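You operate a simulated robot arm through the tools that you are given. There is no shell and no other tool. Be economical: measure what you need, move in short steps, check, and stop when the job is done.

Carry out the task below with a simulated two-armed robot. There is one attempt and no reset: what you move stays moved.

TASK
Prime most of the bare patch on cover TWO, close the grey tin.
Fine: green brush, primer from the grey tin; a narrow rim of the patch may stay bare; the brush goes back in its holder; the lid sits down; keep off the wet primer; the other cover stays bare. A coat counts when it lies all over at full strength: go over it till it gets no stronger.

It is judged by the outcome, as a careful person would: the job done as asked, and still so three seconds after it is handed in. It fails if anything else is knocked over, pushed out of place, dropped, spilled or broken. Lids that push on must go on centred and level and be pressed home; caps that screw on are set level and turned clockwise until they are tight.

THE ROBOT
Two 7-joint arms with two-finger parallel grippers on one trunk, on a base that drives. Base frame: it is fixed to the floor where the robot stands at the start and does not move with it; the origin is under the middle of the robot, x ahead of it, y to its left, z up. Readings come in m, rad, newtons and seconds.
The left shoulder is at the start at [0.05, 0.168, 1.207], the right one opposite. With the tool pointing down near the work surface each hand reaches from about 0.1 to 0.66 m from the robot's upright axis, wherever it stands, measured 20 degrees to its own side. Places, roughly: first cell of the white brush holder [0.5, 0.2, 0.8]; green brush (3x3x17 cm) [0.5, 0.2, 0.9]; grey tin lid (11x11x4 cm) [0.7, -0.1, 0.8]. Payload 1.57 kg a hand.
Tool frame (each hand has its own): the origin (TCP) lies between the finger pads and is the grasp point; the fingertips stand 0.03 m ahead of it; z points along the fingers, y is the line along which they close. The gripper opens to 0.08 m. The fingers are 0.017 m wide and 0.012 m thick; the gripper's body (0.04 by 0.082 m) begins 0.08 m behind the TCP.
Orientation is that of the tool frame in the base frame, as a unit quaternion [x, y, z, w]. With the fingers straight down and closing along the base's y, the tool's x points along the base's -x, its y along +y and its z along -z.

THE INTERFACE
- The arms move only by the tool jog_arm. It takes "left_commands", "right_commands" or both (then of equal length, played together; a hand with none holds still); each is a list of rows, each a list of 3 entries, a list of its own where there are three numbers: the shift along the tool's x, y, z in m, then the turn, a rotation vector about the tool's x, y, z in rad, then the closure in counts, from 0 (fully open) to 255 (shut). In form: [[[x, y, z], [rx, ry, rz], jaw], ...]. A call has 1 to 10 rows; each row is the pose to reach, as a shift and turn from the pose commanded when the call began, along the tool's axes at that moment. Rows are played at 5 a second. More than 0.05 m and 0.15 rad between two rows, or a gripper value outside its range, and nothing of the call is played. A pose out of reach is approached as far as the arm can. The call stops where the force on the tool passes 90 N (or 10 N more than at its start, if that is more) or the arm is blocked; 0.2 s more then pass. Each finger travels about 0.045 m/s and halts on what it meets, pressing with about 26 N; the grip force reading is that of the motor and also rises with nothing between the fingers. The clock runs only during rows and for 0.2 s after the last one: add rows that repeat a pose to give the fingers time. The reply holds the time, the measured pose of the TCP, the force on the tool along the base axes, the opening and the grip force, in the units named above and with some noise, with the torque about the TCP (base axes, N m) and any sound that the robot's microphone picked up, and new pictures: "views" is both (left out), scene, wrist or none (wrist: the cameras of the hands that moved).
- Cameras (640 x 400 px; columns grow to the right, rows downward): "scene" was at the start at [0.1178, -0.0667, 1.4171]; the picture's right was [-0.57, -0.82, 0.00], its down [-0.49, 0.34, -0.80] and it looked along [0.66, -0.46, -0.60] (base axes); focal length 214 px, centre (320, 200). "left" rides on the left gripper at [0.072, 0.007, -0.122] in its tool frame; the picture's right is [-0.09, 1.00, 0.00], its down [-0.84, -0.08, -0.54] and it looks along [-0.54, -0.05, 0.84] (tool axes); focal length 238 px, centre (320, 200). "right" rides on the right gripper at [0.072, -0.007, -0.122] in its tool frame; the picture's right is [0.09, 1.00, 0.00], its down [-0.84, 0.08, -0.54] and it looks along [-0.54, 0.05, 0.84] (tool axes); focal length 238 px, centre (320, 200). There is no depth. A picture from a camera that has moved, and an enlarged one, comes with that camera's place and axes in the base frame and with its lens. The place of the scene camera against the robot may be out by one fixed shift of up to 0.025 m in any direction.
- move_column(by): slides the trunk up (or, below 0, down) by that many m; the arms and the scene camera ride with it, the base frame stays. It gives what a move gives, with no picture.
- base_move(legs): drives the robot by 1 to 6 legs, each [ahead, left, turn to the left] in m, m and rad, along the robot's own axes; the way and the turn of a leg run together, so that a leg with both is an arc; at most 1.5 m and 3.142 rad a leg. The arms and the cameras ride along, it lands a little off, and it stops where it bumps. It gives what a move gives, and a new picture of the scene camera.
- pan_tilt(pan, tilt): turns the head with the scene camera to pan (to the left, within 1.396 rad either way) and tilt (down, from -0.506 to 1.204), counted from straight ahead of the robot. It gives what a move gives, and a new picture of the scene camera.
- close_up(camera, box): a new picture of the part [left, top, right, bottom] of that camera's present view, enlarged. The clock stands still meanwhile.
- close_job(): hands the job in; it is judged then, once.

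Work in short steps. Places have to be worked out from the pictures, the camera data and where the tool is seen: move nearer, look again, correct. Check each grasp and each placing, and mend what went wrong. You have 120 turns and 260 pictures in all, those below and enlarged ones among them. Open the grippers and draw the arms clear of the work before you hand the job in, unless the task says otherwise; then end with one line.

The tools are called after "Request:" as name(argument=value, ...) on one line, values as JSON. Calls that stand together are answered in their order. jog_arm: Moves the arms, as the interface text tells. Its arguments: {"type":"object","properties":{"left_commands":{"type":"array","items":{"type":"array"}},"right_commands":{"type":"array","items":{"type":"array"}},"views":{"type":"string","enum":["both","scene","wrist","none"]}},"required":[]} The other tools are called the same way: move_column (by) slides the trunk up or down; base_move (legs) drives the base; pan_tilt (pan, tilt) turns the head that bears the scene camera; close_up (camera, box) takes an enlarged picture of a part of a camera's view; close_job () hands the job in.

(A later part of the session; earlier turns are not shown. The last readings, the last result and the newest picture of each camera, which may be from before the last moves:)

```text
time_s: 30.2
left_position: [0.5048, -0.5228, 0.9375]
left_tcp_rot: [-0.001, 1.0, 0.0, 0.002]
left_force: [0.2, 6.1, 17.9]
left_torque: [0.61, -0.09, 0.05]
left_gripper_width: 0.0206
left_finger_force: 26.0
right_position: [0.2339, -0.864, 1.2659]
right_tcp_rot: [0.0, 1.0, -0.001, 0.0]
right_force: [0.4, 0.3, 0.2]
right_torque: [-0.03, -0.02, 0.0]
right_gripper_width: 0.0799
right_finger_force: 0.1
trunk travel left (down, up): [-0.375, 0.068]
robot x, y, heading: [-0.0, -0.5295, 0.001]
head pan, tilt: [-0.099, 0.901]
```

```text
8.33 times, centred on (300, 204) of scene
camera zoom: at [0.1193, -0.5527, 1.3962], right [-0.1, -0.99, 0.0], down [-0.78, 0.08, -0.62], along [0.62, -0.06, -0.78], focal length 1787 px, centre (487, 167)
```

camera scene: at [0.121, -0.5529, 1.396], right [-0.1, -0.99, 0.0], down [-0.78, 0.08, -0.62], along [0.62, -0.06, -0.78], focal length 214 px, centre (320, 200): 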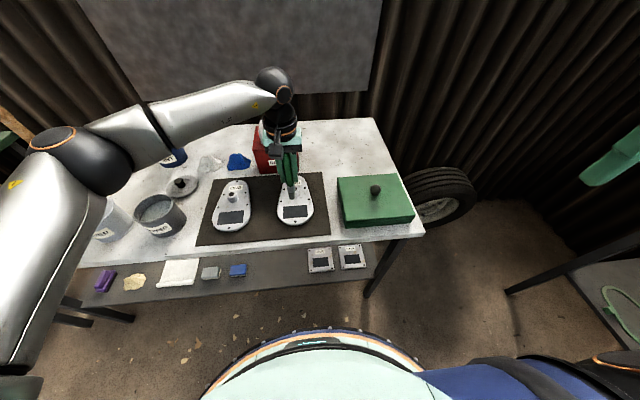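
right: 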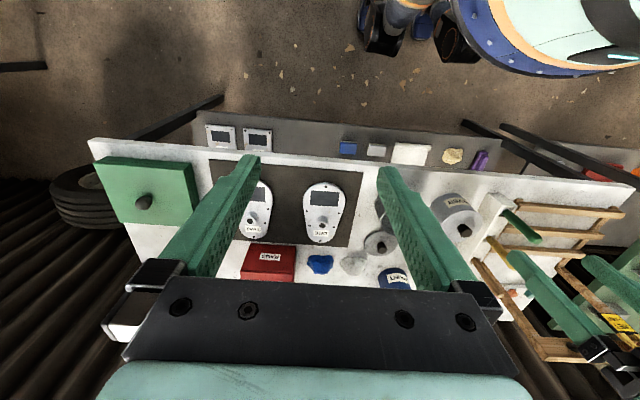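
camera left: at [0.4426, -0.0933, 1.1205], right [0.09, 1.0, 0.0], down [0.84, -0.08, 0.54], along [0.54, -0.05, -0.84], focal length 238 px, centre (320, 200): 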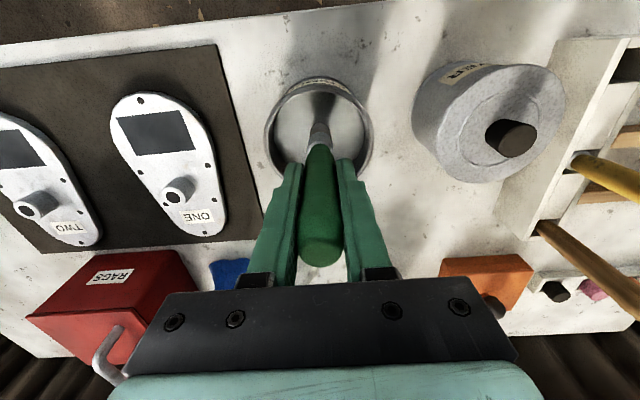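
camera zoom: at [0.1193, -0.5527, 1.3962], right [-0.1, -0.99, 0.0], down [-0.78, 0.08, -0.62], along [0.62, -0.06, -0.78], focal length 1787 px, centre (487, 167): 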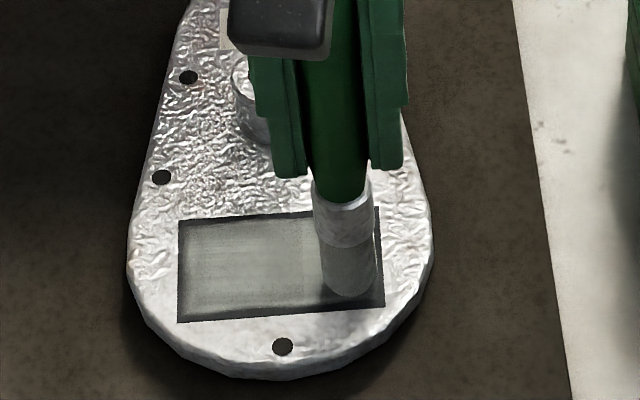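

Strokes cover well; the footprint is wide, and strength is still partial. I go over again, slightly widening to thin the rim.

Request:
jog_arm(left_commands=[[[-0.003, 0.0, 0], [0, 0, 0], 255], [[-0.003, 0.02, 0], [0, 0, 0], 255], [[-0.003, 0.04, 0], [0, 0, 0], 255], [[-0.003, 0.0575, 0], [0, 0, 0], 255], [[0.007, 0.0575, 0], [0, 0, 0], 255], [[0.007, 0.04, 0], [0, 0, 0], 255], [[0.007, 0.02, 0], [0, 0, 0], 255], [[0.007, 0.0, 0], [0, 0, 0], 255], [[0.002, 0.0, 0], [0, 0, 0], 255], [[0.002, 0.02, 0], [0, 0, 0], 255]], views="none")

Request:
close_up(camera="left", box=[240, 60, 390, 180])

Request:
close_up(camera="scene", box=[270, 180, 330, 228])

```text
time_s: 32.4
left_position: [0.504, -0.5056, 0.9372]
left_tcp_rot: [0.001, 1.0, -0.003, 0.001]
left_force: [0.7, -2.8, 7.8]
left_torque: [-0.35, -0.15, -0.03]
left_gripper_width: 0.0203
left_finger_force: 25.9
right_position: [0.2348, -0.8642, 1.2659]
right_tcp_rot: [0.0, 1.0, 0.0, 0.0]
right_force: [0.0, -0.4, -0.3]
right_torque: [0.02, -0.03, -0.05]
right_gripper_width: 0.0802
right_finger_force: 0.1
trunk travel left (down, up): [-0.375, 0.068]
robot x, y, heading: [0.0006, -0.5291, -0.0]
head pan, tilt: [-0.099, 0.901]
```

```text
3.33 times, centred on (315, 120) of left
camera zoom: at [0.4325, -0.4979, 1.06], right [0.09, 1.0, -0.01], down [0.84, -0.08, 0.54], along [0.54, -0.06, -0.84], focal length 794 px, centre (337, 467)
```

zoom: 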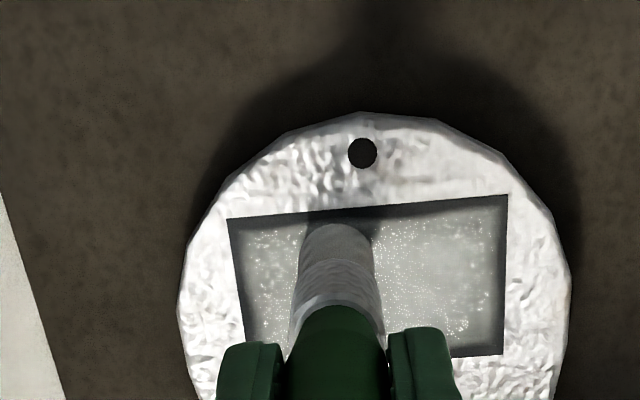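

```text
8.33 times, centred on (300, 204) of scene
camera zoom: at [0.1202, -0.5528, 1.396], right [-0.1, -0.99, 0.0], down [-0.78, 0.08, -0.62], along [0.62, -0.06, -0.78], focal length 1787 px, centre (487, 167)
```

zoom: 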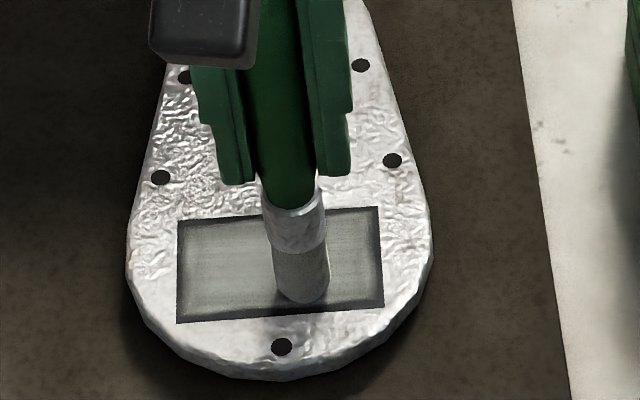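

Getting stronger, rim ~4 mm. Another pass with slightly wider rows.

Request:
jog_arm(left_commands=[[[0.007, 0.039, 0], [0, 0, 0], 255], [[0.007, 0.019, 0], [0, 0, 0], 255], [[0.007, -0.001, 0], [0, 0, 0], 255], [[0.007, -0.021, 0], [0, 0, 0], 255], [[0, -0.021, 0], [0, 0, 0], 255], [[-0.007, -0.021, 0], [0, 0, 0], 255], [[-0.007, -0.001, 0], [0, 0, 0], 255], [[-0.007, 0.019, 0], [0, 0, 0], 255], [[-0.007, 0.039, 0], [0, 0, 0], 255], [[0.0, 0.039, 0], [0, 0, 0], 255]], views="none")

Request:
jog_arm(left_commands=[[[0, 0, -0.03], [0, 0, 0], 255], [[0, 0, -0.06], [0, 0, 0], 255], [[0, 0.03, -0.1], [0, 0, 0], 255], [[0, 0.06, -0.12], [0, 0, 0], 255], [[0, 0.06, -0.12], [0, 0, 0], 255]], views="none")

Request:
close_up(camera="scene", box=[265, 180, 325, 228])

Request:
close_up(camera="left", box=[150, 40, 350, 180])

```text
time_s: 34.6
left_position: [0.5048, -0.4641, 0.937]
left_tcp_rot: [-0.001, 1.0, 0.0, 0.001]
left_force: [1.5, 0.2, 3.9]
left_torque: [0.07, -0.2, 0.02]
left_gripper_width: 0.0206
left_finger_force: 25.9
right_position: [0.2357, -0.864, 1.2654]
right_tcp_rot: [-0.001, 1.0, 0.001, 0.0]
right_force: [-0.4, 0.3, -0.6]
right_torque: [-0.01, -0.01, 0.01]
right_gripper_width: 0.0803
right_finger_force: 0.1
trunk travel left (down, up): [-0.375, 0.068]
robot x, y, heading: [-0.0007, -0.5307, -0.002]
head pan, tilt: [-0.099, 0.901]
```

```text
time_s: 35.8
left_position: [0.5046, -0.4072, 1.0533]
left_tcp_rot: [0.0, 1.0, -0.001, 0.0]
left_force: [0.5, 0.7, -0.6]
left_torque: [-0.01, -0.02, 0.01]
left_gripper_width: 0.0205
left_finger_force: 26.1
right_position: [0.2343, -0.8648, 1.2656]
right_tcp_rot: [0.0, 1.0, 0.001, -0.001]
right_force: [0.4, 0.8, 0.2]
right_torque: [0.02, -0.03, 0.0]
right_gripper_width: 0.0802
right_finger_force: 0.0
trunk travel left (down, up): [-0.375, 0.068]
robot x, y, heading: [0.0002, -0.5261, -0.0]
head pan, tilt: [-0.099, 0.901]
```

```text
8.33 times, centred on (295, 204) of scene
camera zoom: at [0.1211, -0.5532, 1.396], right [-0.1, -0.99, 0.0], down [-0.78, 0.08, -0.62], along [0.62, -0.06, -0.78], focal length 1787 px, centre (528, 167)
```

zoom: 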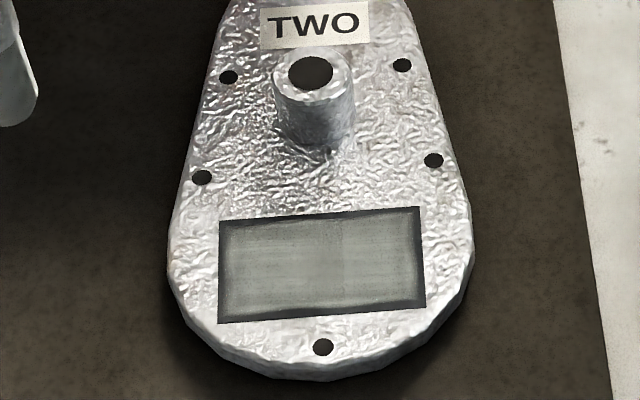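

```text
2.86 times, centred on (250, 110) of left
camera zoom: at [0.4324, -0.3995, 1.1768], right [0.09, 1.0, 0.0], down [0.84, -0.08, 0.54], along [0.54, -0.05, -0.84], focal length 681 px, centre (520, 457)
```

zoom: 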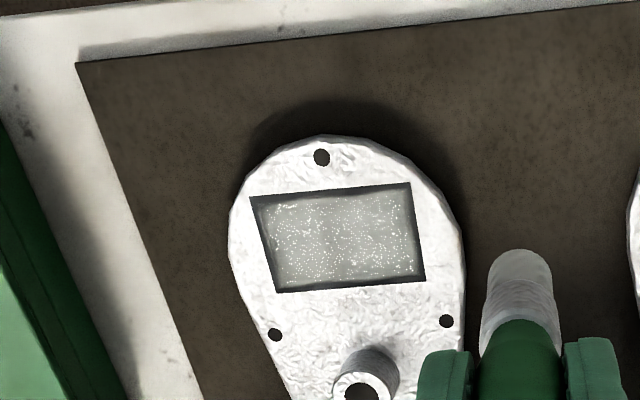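

Coat is even with a narrow rim but maybe not yet full strength, so I reload the brush: raise, drive left 0.35 m.

Request:
jog_arm(left_commands=[[[0, 0, -0.04], [0, 0, 0], 255], [[0, 0, -0.04], [0, 0, 0], 255]], views="none")

Request:
base_move(legs=[[0, 0.35, 0]])

Request:
close_up(camera="left", box=[200, 40, 400, 180])

```text
time_s: 36.4
left_position: [0.5038, -0.4071, 1.0949]
left_tcp_rot: [0.001, 1.0, -0.001, 0.0]
left_force: [0.5, -0.6, -1.3]
left_torque: [-0.01, -0.03, 0.03]
left_gripper_width: 0.0205
left_finger_force: 25.9
right_position: [0.2362, -0.865, 1.2652]
right_tcp_rot: [0.0, 1.0, 0.0, -0.001]
right_force: [0.4, 0.2, -0.7]
right_torque: [0.01, 0.02, -0.03]
right_gripper_width: 0.0803
right_finger_force: 0.0
trunk travel left (down, up): [-0.375, 0.068]
robot x, y, heading: [0.0004, -0.529, -0.006]
head pan, tilt: [-0.099, 0.901]
```

```text
time_s: 40.0
left_position: [0.5035, -0.0597, 1.0949]
left_tcp_rot: [0.0, 1.0, -0.002, 0.001]
left_force: [-0.9, 0.0, -0.6]
left_torque: [0.01, 0.04, -0.04]
left_gripper_width: 0.0204
left_finger_force: 26.5
right_position: [0.2361, -0.5165, 1.2653]
right_tcp_rot: [-0.001, 1.0, 0.002, -0.002]
right_force: [1.3, -0.1, -0.6]
right_torque: [-0.01, 0.04, -0.01]
right_gripper_width: 0.0799
right_finger_force: 0.1
trunk travel left (down, up): [-0.375, 0.068]
robot x, y, heading: [-0.0023, -0.1802, -0.003]
head pan, tilt: [-0.099, 0.901]
camera scene: at [0.1215, -0.2057, 1.396], right [-0.1, -0.99, 0.0], down [-0.78, 0.08, -0.62], along [0.62, -0.06, -0.78], focal length 214 px, centre (320, 200)
```

scene: 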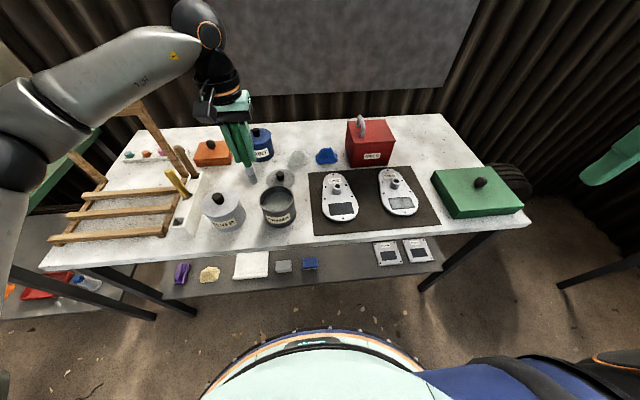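

```text
2.86 times, centred on (300, 110) of left
camera zoom: at [0.4325, -0.0523, 1.2178], right [0.09, 1.0, 0.0], down [0.84, -0.08, 0.54], along [0.54, -0.05, -0.84], focal length 681 px, centre (377, 457)
```

zoom: 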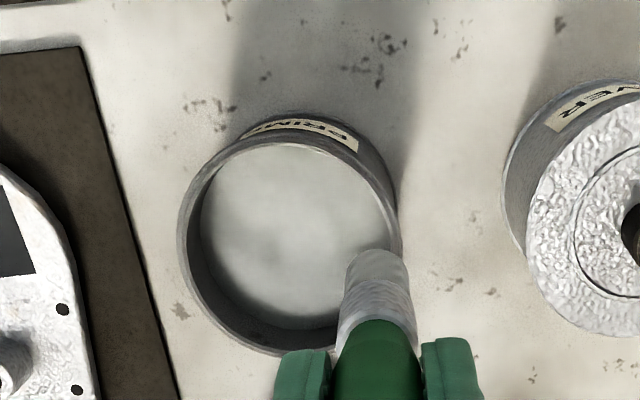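

Tin centre still ≈[0.518,-0.102]. I move over it and dip again to just the surface.

Request:
jog_arm(left_commands=[[[-0.01, -0.03, 0], [0, 0, 0], 255], [[-0.0145, -0.043, 0], [0, 0, 0], 255], [[-0.0145, -0.043, 0.05], [0, 0, 0], 255], [[-0.0145, -0.043, 0.09], [0, 0, 0], 255], [[-0.0145, -0.043, 0.112], [0, 0, 0], 255], [[-0.0145, -0.043, 0.116], [0, 0, 0], 255], [[-0.0145, -0.043, 0.116], [0, 0, 0], 255]], views="none")

Request:
close_up(camera="scene", box=[220, 140, 320, 240])

```text
time_s: 41.6
left_position: [0.5176, -0.1032, 0.9788]
left_tcp_rot: [-0.001, 1.0, -0.001, 0.001]
left_force: [0.2, 2.6, 7.1]
left_torque: [0.14, -0.04, -0.01]
left_gripper_width: 0.0205
left_finger_force: 25.6
right_position: [0.2355, -0.5173, 1.2656]
right_tcp_rot: [0.0, 1.0, 0.001, 0.0]
right_force: [0.9, 0.3, -0.3]
right_torque: [0.0, -0.02, 0.0]
right_gripper_width: 0.08
right_finger_force: 0.1
trunk travel left (down, up): [-0.375, 0.068]
robot x, y, heading: [0.0018, -0.1847, -0.005]
head pan, tilt: [-0.099, 0.901]
```

```text
4.00 times, centred on (270, 190) of scene
camera zoom: at [0.1208, -0.2058, 1.3962], right [-0.1, -0.99, 0.0], down [-0.78, 0.08, -0.62], along [0.62, -0.06, -0.78], focal length 858 px, centre (520, 240)
```

zoom: 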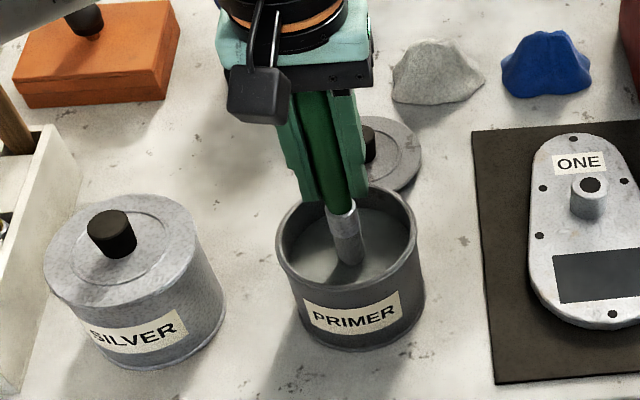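

Dipped with 7 N contact. I lift straight up and drive back right.

Request:
jog_arm(left_commands=[[[0, 0, -0.03], [0, 0, 0], 255], [[0, 0, -0.07], [0, 0, 0], 255], [[0, 0, -0.105], [0, 0, 0], 255], [[0, 0, -0.105], [0, 0, 0], 255]], views="none")

Request:
base_move(legs=[[0, -0.38, 0]])

Request:
close_up(camera="left", box=[220, 40, 420, 180])

```text
time_s: 42.6
left_position: [0.519, -0.1019, 1.0817]
left_tcp_rot: [-0.001, 1.0, -0.002, 0.0]
left_force: [-0.2, -0.8, -1.0]
left_torque: [0.0, 0.03, 0.01]
left_gripper_width: 0.0205
left_finger_force: 26.4
right_position: [0.2346, -0.5174, 1.2648]
right_tcp_rot: [-0.001, 1.0, 0.0, -0.001]
right_force: [0.8, 0.6, 0.3]
right_torque: [-0.04, 0.0, -0.01]
right_gripper_width: 0.0801
right_finger_force: 0.0
trunk travel left (down, up): [-0.375, 0.068]
robot x, y, heading: [0.0029, -0.1755, -0.005]
head pan, tilt: [-0.099, 0.901]
```

```text
time_s: 46.5
left_position: [0.5172, -0.4858, 1.083]
left_tcp_rot: [0.004, 1.0, -0.001, 0.001]
left_force: [-0.2, -0.6, -0.2]
left_torque: [0.01, -0.04, 0.02]
left_gripper_width: 0.0206
left_finger_force: 26.1
right_position: [0.2331, -0.8982, 1.2651]
right_tcp_rot: [0.003, 1.0, 0.001, -0.001]
right_force: [-0.1, -0.3, 0.0]
right_torque: [0.0, 0.04, -0.02]
right_gripper_width: 0.0799
right_finger_force: 0.0
trunk travel left (down, up): [-0.375, 0.068]
robot x, y, heading: [-0.0003, -0.5634, -0.012]
head pan, tilt: [-0.099, 0.901]
camera scene: at [0.1197, -0.5869, 1.396], right [-0.11, -0.99, 0.0], down [-0.78, 0.08, -0.62], along [0.62, -0.07, -0.78], focal length 214 px, centre (320, 200)
```

scene: 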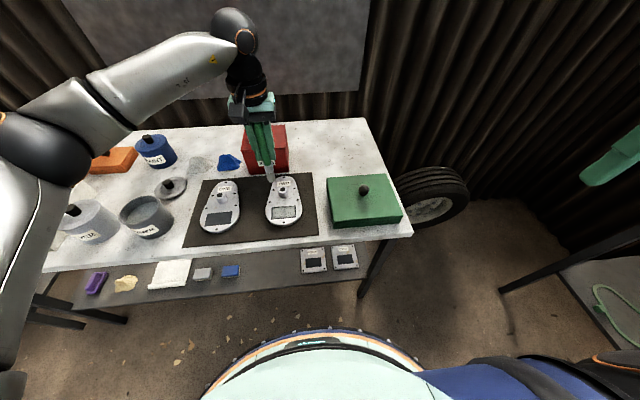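

```text
2.86 times, centred on (320, 110) of left
camera zoom: at [0.4464, -0.4776, 1.2055], right [0.1, 1.0, 0.0], down [0.84, -0.08, 0.54], along [0.54, -0.06, -0.84], focal length 681 px, centre (320, 457)
```

zoom: 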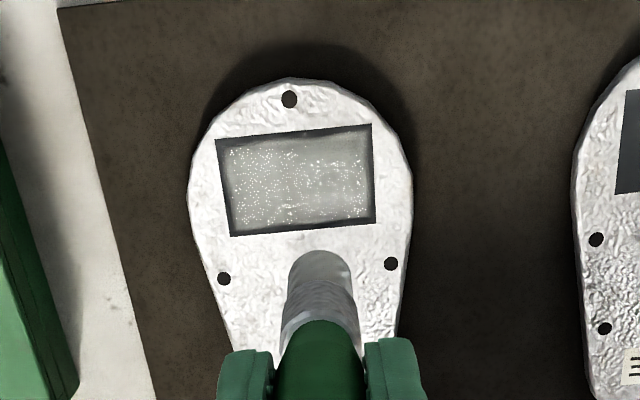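

Back over TWO. I go to the stroke start corner and down to just above contact.

Request:
jog_arm(left_commands=[[[0.01, -0.03, 0.02], [0, 0, 0], 255], [[0.0135, -0.0375, 0.05], [0, 0, 0], 255], [[0.0135, -0.0375, 0.09], [0, 0, 0], 255], [[0.0135, -0.0375, 0.12], [0, 0, 0], 255], [[0.0135, -0.0375, 0.138], [0, 0, 0], 255], [[0.0135, -0.0375, 0.138], [0, 0, 0], 255]], views="none")

Request:
close_up(camera="left", box=[270, 60, 420, 180])

```text
time_s: 47.9
left_position: [0.5042, -0.5234, 0.9457]
left_tcp_rot: [0.004, 1.0, -0.001, 0.001]
left_force: [0.9, -0.7, -0.8]
left_torque: [0.01, -0.01, -0.04]
left_gripper_width: 0.0204
left_finger_force: 26.0
right_position: [0.2318, -0.8981, 1.2657]
right_tcp_rot: [0.003, 1.0, 0.001, 0.0]
right_force: [0.6, -0.8, -0.5]
right_torque: [0.02, 0.04, -0.03]
right_gripper_width: 0.0802
right_finger_force: 0.0
trunk travel left (down, up): [-0.375, 0.068]
robot x, y, heading: [-0.0022, -0.5572, -0.011]
head pan, tilt: [-0.099, 0.901]
```

```text
3.33 times, centred on (345, 120) of left
camera zoom: at [0.4332, -0.5147, 1.0679], right [0.1, 1.0, 0.0], down [0.84, -0.08, 0.54], along [0.54, -0.06, -0.84], focal length 794 px, centre (237, 467)
```

zoom: 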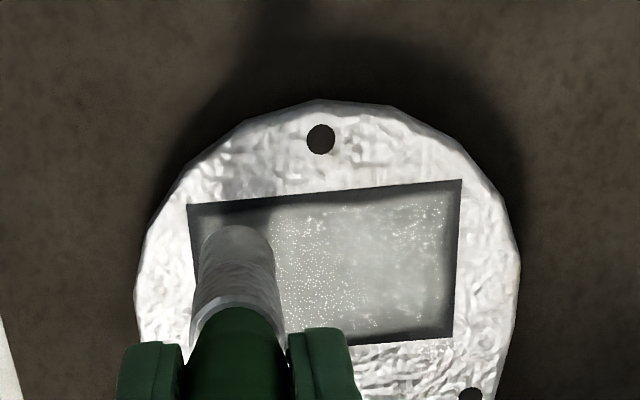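

Aligned as before. Press to 0.9375 and lay the second coat.

Request:
jog_arm(left_commands=[[[0.006, -0.001, 0.008], [0, 0, 0], 255], [[0.006, 0.018, 0.008], [0, 0, 0], 255], [[0.006, 0.038, 0.008], [0, 0, 0], 255], [[0.006, 0.058, 0.008], [0, 0, 0], 255], [[-0.001, 0.058, 0.008], [0, 0, 0], 255], [[-0.001, 0.038, 0.008], [0, 0, 0], 255], [[-0.001, 0.018, 0.008], [0, 0, 0], 255], [[-0.001, -0.001, 0.008], [0, 0, 0], 255], [[-0.009, -0.001, 0.008], [0, 0, 0], 255], [[-0.009, 0.018, 0.008], [0, 0, 0], 255]], views="none")

Request:
jog_arm(left_commands=[[[0, 0.02, 0], [0, 0, 0], 255], [[0, 0.04, 0], [0, 0, 0], 255], [[0.006, 0.04, 0], [0, 0, 0], 255], [[0.006, 0.02, 0], [0, 0, 0], 255], [[0.006, 0, 0], [0, 0, 0], 255], [[0.006, -0.019, 0], [0, 0, 0], 255], [[0.015, -0.019, 0], [0, 0, 0], 255], [[0.015, 0, 0], [0, 0, 0], 255], [[0.015, 0.02, 0], [0, 0, 0], 255], [[0.015, 0.04, 0], [0, 0, 0], 255]], views="none")

Request:
close_up(camera="left", box=[200, 60, 350, 180])

Request:
close_up(camera="scene", box=[250, 180, 310, 228])

```text
time_s: 50.1
left_position: [0.5134, -0.5076, 0.9368]
left_tcp_rot: [0.005, 1.0, -0.003, 0.002]
left_force: [1.4, -5.0, 13.4]
left_torque: [-0.55, -0.17, -0.07]
left_gripper_width: 0.0204
left_finger_force: 26.3
right_position: [0.2315, -0.8986, 1.266]
right_tcp_rot: [0.003, 1.0, 0.0, 0.001]
right_force: [0.6, -0.3, 0.4]
right_torque: [0.0, -0.02, -0.04]
right_gripper_width: 0.08
right_finger_force: 0.2
trunk travel left (down, up): [-0.375, 0.068]
robot x, y, heading: [-0.0014, -0.5597, -0.007]
head pan, tilt: [-0.099, 0.901]
```

```text
time_s: 52.3
left_position: [0.4974, -0.4646, 0.9381]
left_tcp_rot: [0.004, 1.0, -0.002, 0.002]
left_force: [-0.3, -4.1, 13.4]
left_torque: [-0.38, -0.11, -0.03]
left_gripper_width: 0.0203
left_finger_force: 26.2
right_position: [0.2322, -0.8998, 1.2657]
right_tcp_rot: [0.004, 1.0, 0.0, 0.001]
right_force: [-0.9, 0.2, 0.3]
right_torque: [0.02, 0.02, 0.02]
right_gripper_width: 0.0799
right_finger_force: 0.1
trunk travel left (down, up): [-0.375, 0.068]
robot x, y, heading: [-0.0028, -0.5626, -0.006]
head pan, tilt: [-0.099, 0.901]
```

```text
3.33 times, centred on (275, 120) of left
camera zoom: at [0.4251, -0.4577, 1.0596], right [0.1, 0.99, 0.0], down [0.83, -0.08, 0.54], along [0.54, -0.06, -0.84], focal length 794 px, centre (470, 467)
```

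zoom: 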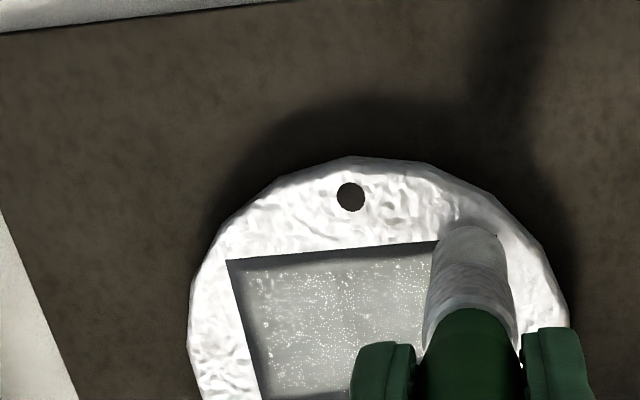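

```text
8.33 times, centred on (280, 204) of scene
camera zoom: at [0.1185, -0.5871, 1.3962], right [-0.11, -0.99, 0.0], down [-0.78, 0.08, -0.62], along [0.62, -0.07, -0.78], focal length 1787 px, centre (653, 167)
```

zoom: 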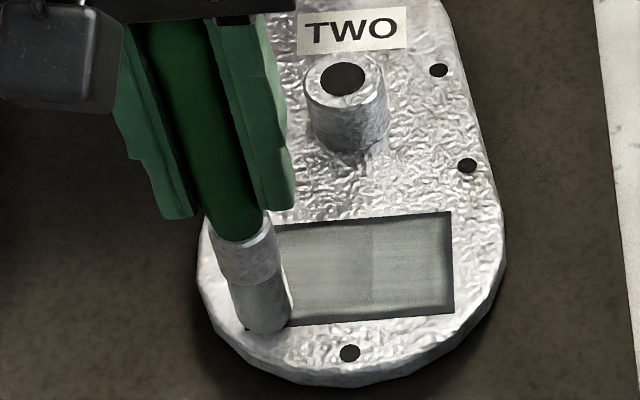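

Stronger. One more pass over all to see whether it still changes, then lift and look.

Request:
jog_arm(left_commands=[[[0.0, -0.02, 0], [0, 0, 0], 255], [[0.0, -0.04, 0], [0, 0, 0], 255], [[0, -0.058, 0], [0, 0, 0], 255], [[-0.007, -0.058, 0], [0, 0, 0], 255], [[-0.007, -0.04, 0], [0, 0, 0], 255], [[-0.007, -0.02, 0], [0, 0, 0], 255], [[-0.007, 0.0, 0], [0, 0, 0], 255], [[-0.015, 0, 0], [0, 0, 0], 255], [[-0.015, -0.02, 0], [0, 0, 0], 255], [[-0.015, -0.04, 0], [0, 0, 0], 255]], views="none")

Request:
jog_arm(left_commands=[[[0, -0.018, 0], [0, 0, 0], 255], [[0.004, -0.018, 0], [0, 0, 0], 255], [[0.004, 0, 0], [0, 0, 0], 255], [[0.004, 0.02, 0], [0, 0, 0], 255], [[0.004, 0.04, 0], [0, 0, 0], 255], [[0.004, 0.04, -0.03], [0, 0, 0], 255], [[0.004, 0.06, -0.07], [0, 0, 0], 255], [[0.004, 0.1, -0.1], [0, 0, 0], 255], [[0.004, 0.1, -0.1], [0, 0, 0], 255]], views="none")

Request:
close_up(camera="scene", box=[250, 180, 310, 228])

Request:
close_up(camera="left", box=[150, 40, 350, 180])

```text
time_s: 54.5
left_position: [0.5126, -0.5049, 0.9376]
left_tcp_rot: [0.002, 1.0, 0.0, 0.001]
left_force: [0.8, 2.2, 8.3]
left_torque: [0.28, -0.04, 0.06]
left_gripper_width: 0.0207
left_finger_force: 25.8
right_position: [0.2309, -0.8988, 1.2656]
right_tcp_rot: [0.003, 1.0, 0.001, 0.0]
right_force: [-0.4, -0.1, -0.3]
right_torque: [0.01, -0.02, 0.0]
right_gripper_width: 0.0802
right_finger_force: 0.0
trunk travel left (down, up): [-0.375, 0.068]
robot x, y, heading: [-0.0005, -0.5609, -0.005]
head pan, tilt: [-0.099, 0.901]
```

```text
time_s: 56.5
left_position: [0.5101, -0.4051, 1.0363]
left_tcp_rot: [0.004, 1.0, -0.001, -0.001]
left_force: [0.2, 0.1, -0.8]
left_torque: [-0.01, 0.0, 0.04]
left_gripper_width: 0.0205
left_finger_force: 26.4
right_position: [0.2323, -0.8989, 1.2652]
right_tcp_rot: [0.003, 1.0, 0.001, -0.001]
right_force: [0.7, 0.7, -0.3]
right_torque: [0.03, -0.01, 0.02]
right_gripper_width: 0.0799
right_finger_force: 0.0
trunk travel left (down, up): [-0.375, 0.068]
robot x, y, heading: [-0.0058, -0.559, -0.004]
head pan, tilt: [-0.099, 0.901]
```

```text
8.33 times, centred on (280, 204) of scene
camera zoom: at [0.1199, -0.5872, 1.396], right [-0.11, -0.99, 0.0], down [-0.78, 0.08, -0.62], along [0.62, -0.07, -0.78], focal length 1787 px, centre (653, 167)
```

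zoom: 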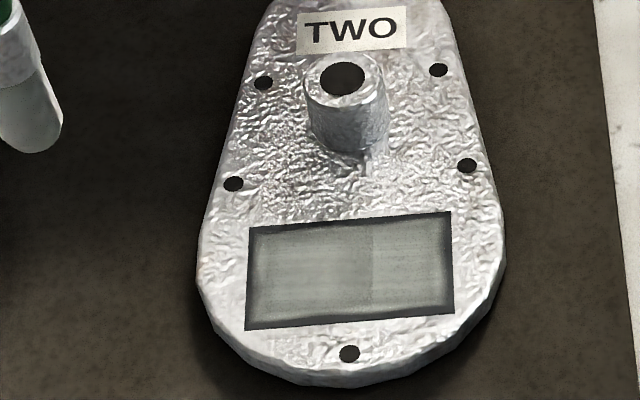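

```text
2.86 times, centred on (250, 110) of left
camera zoom: at [0.4386, -0.3982, 1.1587], right [0.1, 1.0, 0.0], down [0.84, -0.08, 0.54], along [0.54, -0.06, -0.84], focal length 681 px, centre (520, 457)
```

zoom: 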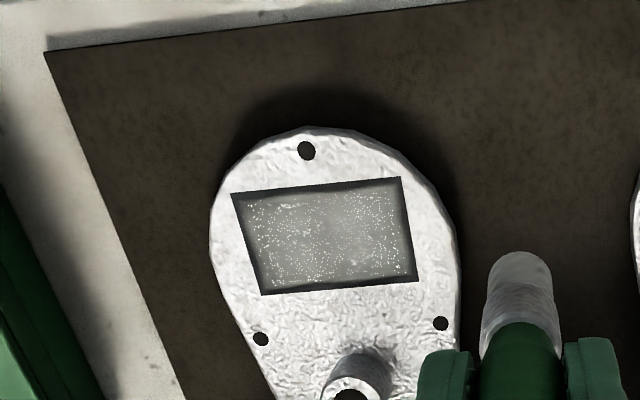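

A slight tonal step exists (might be the arm's shadow). I make another full pass at the same standing place to compare in the identical view.

Request:
jog_arm(left_commands=[[[0.004, -0.04, 0.01], [0, 0, 0], 255], [[0.008, -0.08, 0.04], [0, 0, 0], 255], [[0.0115, -0.118, 0.07], [0, 0, 0], 255], [[0.0115, -0.118, 0.0985], [0, 0, 0], 255], [[0.0115, -0.104, 0.0985], [0, 0, 0], 255], [[0.0115, -0.09, 0.0985], [0, 0, 0], 255], [[0.0115, -0.076, 0.0985], [0, 0, 0], 255], [[0.0115, -0.059, 0.0985], [0, 0, 0], 255], [[0.006, -0.059, 0.0985], [0, 0, 0], 255], [[0.006, -0.076, 0.0985], [0, 0, 0], 255]], views="none")

Request:
jog_arm(left_commands=[[[0, -0.014, 0], [0, 0, 0], 255], [[0, -0.028, 0], [0, 0, 0], 255], [[0, -0.042, 0], [0, 0, 0], 255], [[-0.006, -0.042, 0], [0, 0, 0], 255], [[-0.006, -0.028, 0], [0, 0, 0], 255], [[-0.006, -0.014, 0], [0, 0, 0], 255], [[-0.006, 0, 0], [0, 0, 0], 255], [[-0.006, 0.017, 0], [0, 0, 0], 255], [[-0.011, 0.017, 0], [0, 0, 0], 255], [[-0.011, 0, 0], [0, 0, 0], 255]], views="none")

Request:
jog_arm(left_commands=[[[0, -0.014, 0], [0, 0, 0], 255], [[0, -0.028, 0], [0, 0, 0], 255], [[0, -0.042, 0], [0, 0, 0], 255], [[0.006, -0.042, 0], [0, 0, 0], 255], [[0.006, -0.02, 0], [0, 0, 0], 255], [[0.006, 0.0, 0], [0, 0, 0], 255], [[0.006, 0.017, 0], [0, 0, 0], 255], [[0.006, 0.017, -0.03], [0, 0, 0], 255], [[0.004, 0.05, -0.06], [0, 0, 0], 255], [[0.001, 0.076, -0.0985], [0, 0, 0], 255]], views="none")

Request:
close_up(camera="scene", box=[250, 180, 310, 228])

Request:
close_up(camera="left", box=[150, 40, 350, 180])

```text
refused: row 2 steps farther than a row can; nothing moved
```

```text
time_s: 58.7
left_position: [0.521, -0.4042, 1.0365]
left_tcp_rot: [0.003, 1.0, -0.001, 0.001]
left_force: [-0.7, 0.5, -1.1]
left_torque: [0.01, -0.01, 0.0]
left_gripper_width: 0.0207
left_finger_force: 26.0
right_position: [0.2338, -0.8993, 1.2668]
right_tcp_rot: [0.004, 1.0, 0.001, 0.0]
right_force: [0.7, 0.5, -0.7]
right_torque: [0.0, -0.01, 0.02]
right_gripper_width: 0.0802
right_finger_force: 0.1
trunk travel left (down, up): [-0.375, 0.068]
robot x, y, heading: [-0.0013, -0.5608, -0.007]
head pan, tilt: [-0.099, 0.901]
```

```text
time_s: 60.9
left_position: [0.5187, -0.3277, 1.1354]
left_tcp_rot: [0.003, 1.0, 0.0, 0.0]
left_force: [-0.5, 0.9, -1.0]
left_torque: [-0.01, 0.0, 0.0]
left_gripper_width: 0.0205
left_finger_force: 26.0
right_position: [0.2312, -0.8971, 1.2668]
right_tcp_rot: [0.004, 1.0, 0.001, 0.001]
right_force: [-0.3, -0.5, 0.2]
right_torque: [0.0, -0.03, 0.0]
right_gripper_width: 0.0798
right_finger_force: 0.0
trunk travel left (down, up): [-0.375, 0.068]
robot x, y, heading: [0.0011, -0.5637, -0.012]
head pan, tilt: [-0.099, 0.901]
```

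```text
8.33 times, centred on (280, 204) of scene
camera zoom: at [0.1194, -0.5871, 1.396], right [-0.11, -0.99, 0.0], down [-0.78, 0.08, -0.62], along [0.62, -0.07, -0.78], focal length 1787 px, centre (653, 167)
```

zoom: 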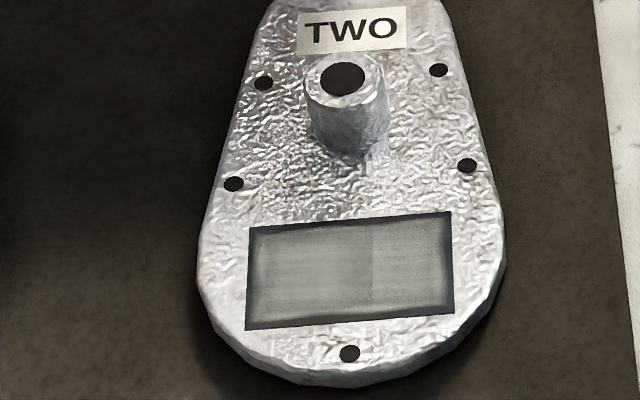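

```text
2.86 times, centred on (250, 110) of left
camera zoom: at [0.4475, -0.3201, 1.2582], right [0.1, 1.0, 0.0], down [0.84, -0.08, 0.54], along [0.54, -0.06, -0.84], focal length 681 px, centre (520, 457)
```

zoom: 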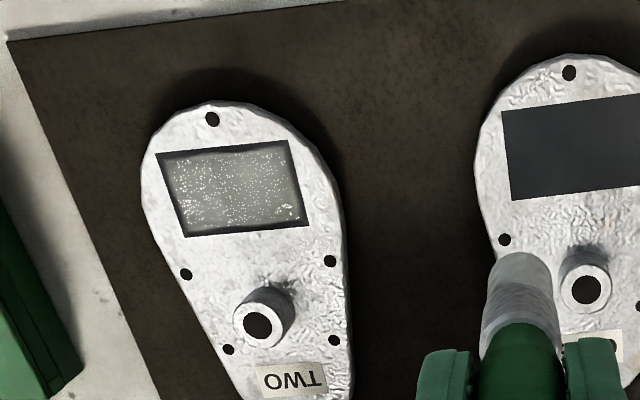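

The first row set was refused, so the others played safely in the air above; nothing touched. I now return to the start corner properly.

Request:
jog_arm(left_commands=[[[0.005, -0.04, 0], [0, 0, 0], 255], [[0.01, -0.08, 0], [0, 0, 0], 255], [[0.015, -0.12, 0.02], [0, 0, 0], 255], [[0.018, -0.16, 0.04], [0, 0, 0], 255], [[0.02, -0.196, 0.07], [0, 0, 0], 255], [[0.02, -0.196, 0.11], [0, 0, 0], 255], [[0.02, -0.196, 0.15], [0, 0, 0], 255], [[0.02, -0.196, 0.185], [0, 0, 0], 255], [[0.02, -0.196, 0.185], [0, 0, 0], 255]], views="none")

Request:
close_up(camera="left", box=[270, 60, 420, 180])

```text
time_s: 62.9
left_position: [0.4999, -0.5249, 0.9492]
left_tcp_rot: [0.003, 1.0, -0.001, 0.001]
left_force: [-0.3, -0.6, -0.8]
left_torque: [-0.01, -0.02, -0.01]
left_gripper_width: 0.0206
left_finger_force: 25.8
right_position: [0.2316, -0.8996, 1.2646]
right_tcp_rot: [0.003, 1.0, 0.001, 0.0]
right_force: [0.5, 0.4, 0.7]
right_torque: [-0.02, 0.0, 0.0]
right_gripper_width: 0.0802
right_finger_force: 0.0
trunk travel left (down, up): [-0.375, 0.068]
robot x, y, heading: [-0.004, -0.5598, -0.008]
head pan, tilt: [-0.099, 0.901]
```

```text
3.33 times, centred on (345, 120) of left
camera zoom: at [0.4276, -0.5167, 1.0721], right [0.1, 1.0, 0.0], down [0.84, -0.08, 0.54], along [0.54, -0.06, -0.84], focal length 794 px, centre (237, 467)
```

zoom: 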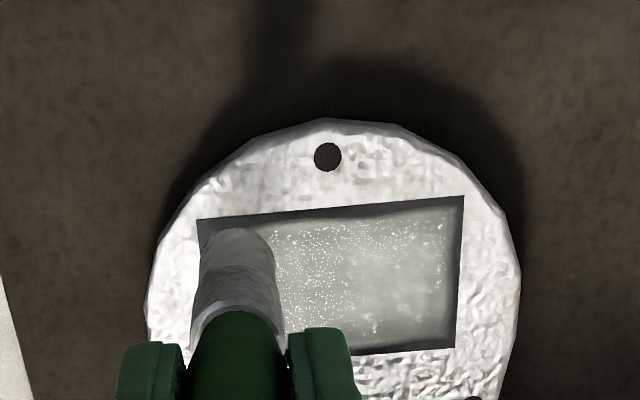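

In place. A slower full pass.

Request:
jog_arm(left_commands=[[[0.001, 0.0, 0.0115], [0, 0, 0], 255], [[0.001, 0.015, 0.0115], [0, 0, 0], 255], [[0.001, 0.03, 0.0115], [0, 0, 0], 255], [[0.001, 0.045, 0.0115], [0, 0, 0], 255], [[0.001, 0.06, 0.0115], [0, 0, 0], 255], [[-0.006, 0.06, 0.0115], [0, 0, 0], 255], [[-0.006, 0.045, 0.0115], [0, 0, 0], 255], [[-0.006, 0.03, 0.0115], [0, 0, 0], 255], [[-0.006, 0.015, 0.0115], [0, 0, 0], 255], [[-0.006, 0.0, 0.0115], [0, 0, 0], 255]], views="none")

Request:
close_up(camera="left", box=[270, 60, 420, 180])

```text
time_s: 65.1
left_position: [0.5049, -0.5258, 0.9385]
left_tcp_rot: [0.003, 1.0, -0.001, 0.0]
left_force: [0.2, 0.5, -0.4]
left_torque: [0.0, -0.01, 0.0]
left_gripper_width: 0.0207
left_finger_force: 25.9
right_position: [0.2315, -0.899, 1.2664]
right_tcp_rot: [0.003, 1.0, 0.0, 0.0]
right_force: [0.1, 0.0, 0.3]
right_torque: [0.02, -0.02, -0.03]
right_gripper_width: 0.0798
right_finger_force: 0.1
trunk travel left (down, up): [-0.375, 0.068]
robot x, y, heading: [-0.0025, -0.562, -0.004]
head pan, tilt: [-0.099, 0.901]
```

```text
3.33 times, centred on (345, 120) of left
camera zoom: at [0.4332, -0.5172, 1.0615], right [0.1, 1.0, 0.0], down [0.84, -0.08, 0.54], along [0.54, -0.06, -0.84], focal length 794 px, centre (237, 467)
```

zoom: 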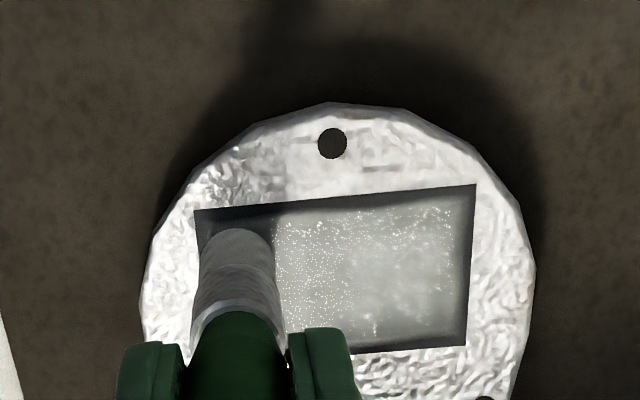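

Contact is now too light (~0 N); I lower 2.5 mm and repeat the pass, all rows.

Request:
jog_arm(left_commands=[[[0.006, 0.0, 0.0025], [0, 0, 0], 255], [[0.006, 0.02, 0.0025], [0, 0, 0], 255], [[0.006, 0.04, 0.0025], [0, 0, 0], 255], [[0.006, 0.06, 0.0025], [0, 0, 0], 255], [[0, 0.06, 0.0025], [0, 0, 0], 255], [[0, 0.04, 0.0025], [0, 0, 0], 255], [[0, 0.02, 0.0025], [0, 0, 0], 255], [[0, 0.0, 0.0025], [0, 0, 0], 255], [[-0.008, 0.0, 0.0025], [0, 0, 0], 255], [[-0.008, 0.02, 0.0025], [0, 0, 0], 255]], views="none")

Request:
close_up(camera="left", box=[270, 60, 420, 180])

```text
time_s: 67.3
left_position: [0.5132, -0.5031, 0.9365]
left_tcp_rot: [0.003, 1.0, -0.002, 0.0]
left_force: [0.2, -1.4, 4.2]
left_torque: [-0.11, -0.16, -0.03]
left_gripper_width: 0.0209
left_finger_force: 26.2
right_position: [0.2316, -0.8986, 1.2659]
right_tcp_rot: [0.003, 1.0, 0.001, 0.0]
right_force: [-0.3, -0.1, -0.3]
right_torque: [-0.05, -0.01, 0.0]
right_gripper_width: 0.0799
right_finger_force: 0.1
trunk travel left (down, up): [-0.375, 0.068]
robot x, y, heading: [-0.0019, -0.5596, -0.008]
head pan, tilt: [-0.099, 0.901]
```

```text
3.33 times, centred on (345, 120) of left
camera zoom: at [0.4422, -0.4965, 1.0596], right [0.1, 1.0, 0.0], down [0.84, -0.08, 0.54], along [0.54, -0.06, -0.84], focal length 794 px, centre (237, 467)
```

zoom: 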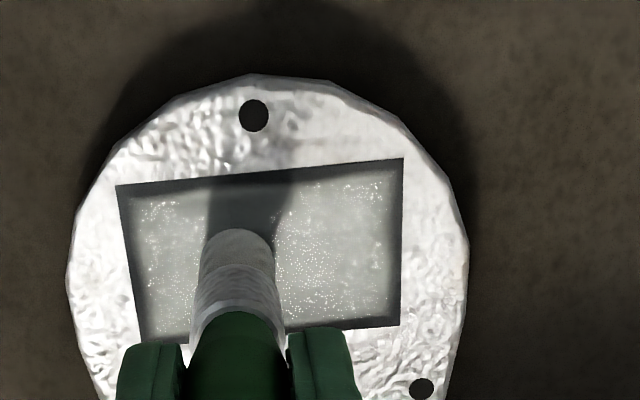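

Continue: finish the back row, plus an extra left-end stroke to thin the left rim.

Request:
jog_arm(left_commands=[[[0, 0.02, 0], [0, 0, 0], 255], [[0, 0.041, 0], [0, 0, 0], 255], [[0.004, 0.041, 0], [0, 0, 0], 255], [[0.004, 0.02, 0], [0, 0, 0], 255], [[0.004, 0, 0], [0, 0, 0], 255], [[0.004, -0.022, 0], [0, 0, 0], 255], [[0.014, -0.022, 0], [0, 0, 0], 255], [[0.014, 0, 0], [0, 0, 0], 255], [[0.014, 0.02, 0], [0, 0, 0], 255], [[0.014, 0.041, 0], [0, 0, 0], 255]], views="none")

Request:
close_up(camera="scene", box=[250, 180, 310, 228])

```text
time_s: 69.5
left_position: [0.4981, -0.4642, 0.9364]
left_tcp_rot: [0.003, 1.0, -0.002, 0.001]
left_force: [-0.7, -1.4, 7.8]
left_torque: [-0.2, -0.07, -0.01]
left_gripper_width: 0.0206
left_finger_force: 25.9
right_position: [0.2318, -0.8987, 1.2663]
right_tcp_rot: [0.003, 1.0, 0.001, 0.001]
right_force: [0.6, 1.0, 0.5]
right_torque: [-0.01, 0.01, -0.03]
right_gripper_width: 0.0801
right_finger_force: 0.0
trunk travel left (down, up): [-0.375, 0.068]
robot x, y, heading: [-0.0034, -0.5621, -0.009]
head pan, tilt: [-0.099, 0.901]
```

```text
8.33 times, centred on (280, 204) of scene
camera zoom: at [0.119, -0.5867, 1.3961], right [-0.11, -0.99, 0.0], down [-0.78, 0.08, -0.62], along [0.62, -0.07, -0.78], focal length 1787 px, centre (653, 167)
```

zoom: 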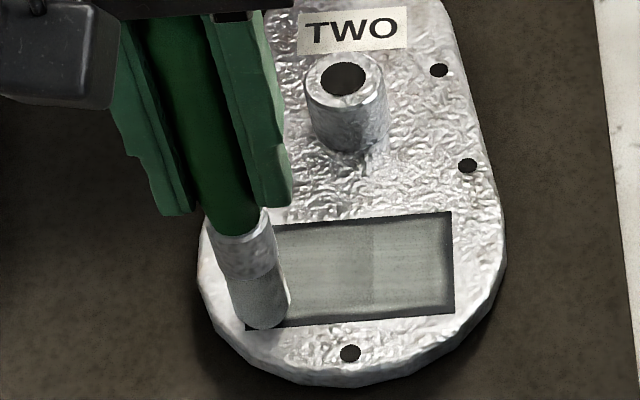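

I lift off and inspect the coat up close from the wrist for the tone seam.

Request:
jog_arm(left_commands=[[[0, 0, -0.03], [0, 0, 0], 255], [[0, 0, -0.06], [0, 0, 0], 255], [[0.0, -0.04, -0.07], [0, 0, 0], 255], [[0.02, -0.08, -0.08], [0, 0, 0], 255], [[0.05, -0.11, -0.08], [0, 0, 0], 255], [[0.05, -0.11, -0.08], [0, 0, 0], 255]], views="none")

Request:
close_up(camera="left", box=[310, 90, 470, 210])

Request:
close_up(camera="scene", box=[260, 190, 310, 230])

```text
time_s: 70.9
left_position: [0.4481, -0.5735, 1.0144]
left_tcp_rot: [0.002, 1.0, -0.002, 0.001]
left_force: [-0.6, 0.3, -1.4]
left_torque: [-0.01, -0.01, -0.03]
left_gripper_width: 0.0204
left_finger_force: 26.1
right_position: [0.2328, -0.8973, 1.2667]
right_tcp_rot: [0.003, 1.0, 0.0, -0.001]
right_force: [1.0, -0.1, 0.6]
right_torque: [-0.02, 0.0, -0.03]
right_gripper_width: 0.0799
right_finger_force: 0.1
trunk travel left (down, up): [-0.375, 0.068]
robot x, y, heading: [-0.004, -0.5598, -0.008]
head pan, tilt: [-0.099, 0.901]
```

```text
3.33 times, centred on (390, 150) of left
camera zoom: at [0.3774, -0.5661, 1.138], right [0.1, 1.0, 0.0], down [0.84, -0.08, 0.54], along [0.54, -0.06, -0.84], focal length 794 px, centre (87, 367)
```

zoom: 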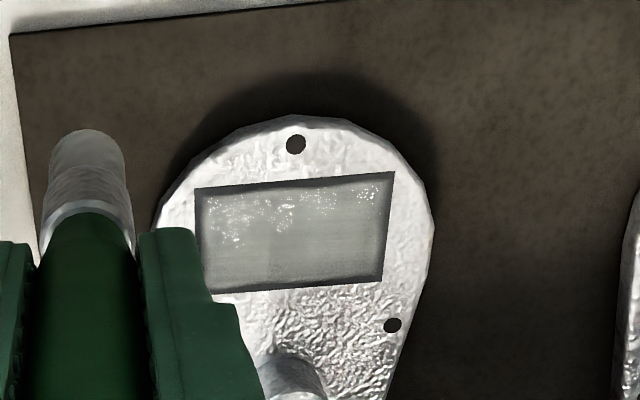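

```text
10.00 times, centred on (285, 210) of scene
camera zoom: at [0.1199, -0.5864, 1.396], right [-0.11, -0.99, 0.0], down [-0.78, 0.08, -0.62], along [0.62, -0.07, -0.78], focal length 2145 px, centre (670, 100)
```

zoom: 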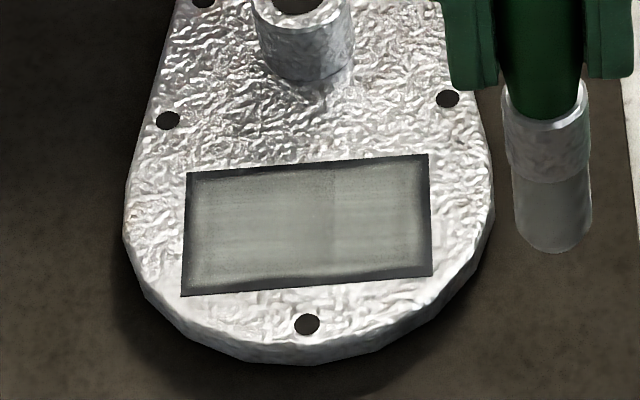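

The coat looks even. To be sure it is at full strength, I reload once more and compare. Raise and drive left.

Request:
jog_arm(left_commands=[[[-0.02, 0.02, -0.03], [0, 0, 0], 255], [[-0.04, 0.05, -0.06], [0, 0, 0], 255], [[-0.06, 0.08, -0.08], [0, 0, 0], 255], [[-0.06, 0.08, -0.08], [0, 0, 0], 255]], views="none")

Request:
base_move(legs=[[0, 0.38, 0.008]])

Request:
close_up(camera="left", box=[220, 40, 420, 180])

```text
time_s: 71.9
left_position: [0.5105, -0.4966, 1.0953]
left_tcp_rot: [0.004, 1.0, -0.002, -0.001]
left_force: [0.5, -0.3, -0.2]
left_torque: [0.01, 0.02, 0.03]
left_gripper_width: 0.0204
left_finger_force: 26.5
right_position: [0.2323, -0.8989, 1.2654]
right_tcp_rot: [0.004, 1.0, 0.001, -0.001]
right_force: [-0.3, 0.3, -0.1]
right_torque: [0.0, 0.02, 0.02]
right_gripper_width: 0.08
right_finger_force: 0.2
trunk travel left (down, up): [-0.375, 0.068]
robot x, y, heading: [-0.0054, -0.5627, -0.008]
head pan, tilt: [-0.099, 0.901]
```

```text
time_s: 75.8
left_position: [0.5118, -0.116, 1.0947]
left_tcp_rot: [-0.001, 1.0, -0.003, 0.002]
left_force: [0.2, -0.9, -0.7]
left_torque: [0.0, -0.05, 0.06]
left_gripper_width: 0.0205
left_finger_force: 26.0
right_position: [0.2365, -0.5211, 1.2656]
right_tcp_rot: [-0.001, 1.0, 0.0, -0.001]
right_force: [-0.3, 0.1, -0.8]
right_torque: [-0.03, 0.02, 0.01]
right_gripper_width: 0.0802
right_finger_force: 0.1
trunk travel left (down, up): [-0.375, 0.068]
robot x, y, heading: [-0.0007, -0.1877, 0.001]
head pan, tilt: [-0.099, 0.901]
camera scene: at [0.1212, -0.2098, 1.396], right [-0.1, -1.0, 0.0], down [-0.78, 0.08, -0.62], along [0.62, -0.06, -0.78], focal length 214 px, centre (320, 200)
```

scene: 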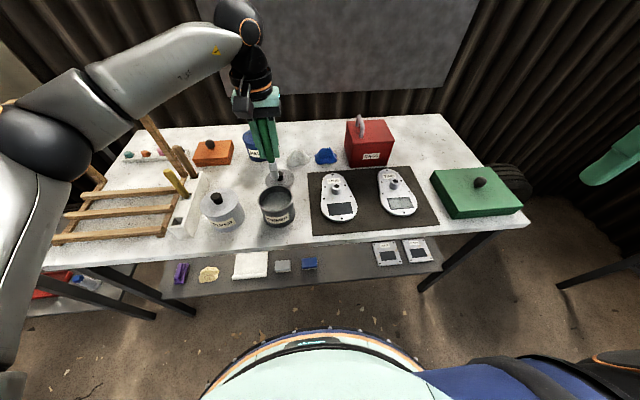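

```text
2.86 times, centred on (320, 110) of left
camera zoom: at [0.4394, -0.1094, 1.2182], right [0.09, 1.0, 0.0], down [0.84, -0.07, 0.54], along [0.54, -0.05, -0.84], focal length 681 px, centre (320, 457)
```

zoom: 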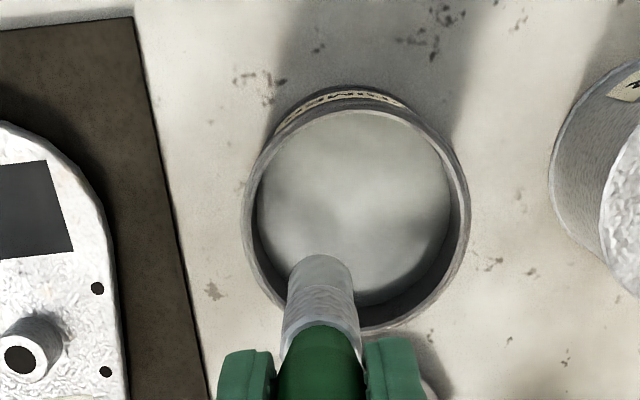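

Dip again at the tin centre.

Request:
jog_arm(left_commands=[[[-0.006, 0.014, 0], [0, 0, 0], 255], [[-0.006, 0.014, 0.04], [0, 0, 0], 255], [[-0.006, 0.014, 0.08], [0, 0, 0], 255], [[-0.006, 0.014, 0.11], [0, 0, 0], 255], [[-0.006, 0.014, 0.117], [0, 0, 0], 255], [[-0.006, 0.014, 0.117], [0, 0, 0], 255]], views="none")

Request:
close_up(camera="scene", box=[220, 140, 320, 240])

```text
time_s: 77.2
left_position: [0.5164, -0.1029, 0.9791]
left_tcp_rot: [-0.001, 1.0, -0.001, 0.0]
left_force: [0.2, -0.2, 3.1]
left_torque: [0.0, -0.01, -0.01]
left_gripper_width: 0.0204
left_finger_force: 26.1
right_position: [0.2361, -0.5213, 1.2657]
right_tcp_rot: [-0.001, 1.0, 0.0, 0.0]
right_force: [0.8, -0.2, -0.4]
right_torque: [-0.01, -0.03, -0.02]
right_gripper_width: 0.08
right_finger_force: 0.1
trunk travel left (down, up): [-0.375, 0.068]
robot x, y, heading: [0.0012, -0.1849, -0.0]
head pan, tilt: [-0.099, 0.901]
```

```text
4.00 times, centred on (270, 190) of scene
camera zoom: at [0.1208, -0.21, 1.3961], right [-0.1, -1.0, 0.0], down [-0.78, 0.08, -0.62], along [0.62, -0.06, -0.78], focal length 858 px, centre (520, 240)
```

zoom: 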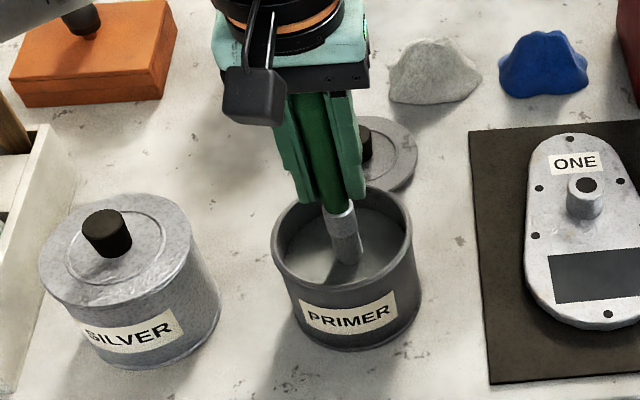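

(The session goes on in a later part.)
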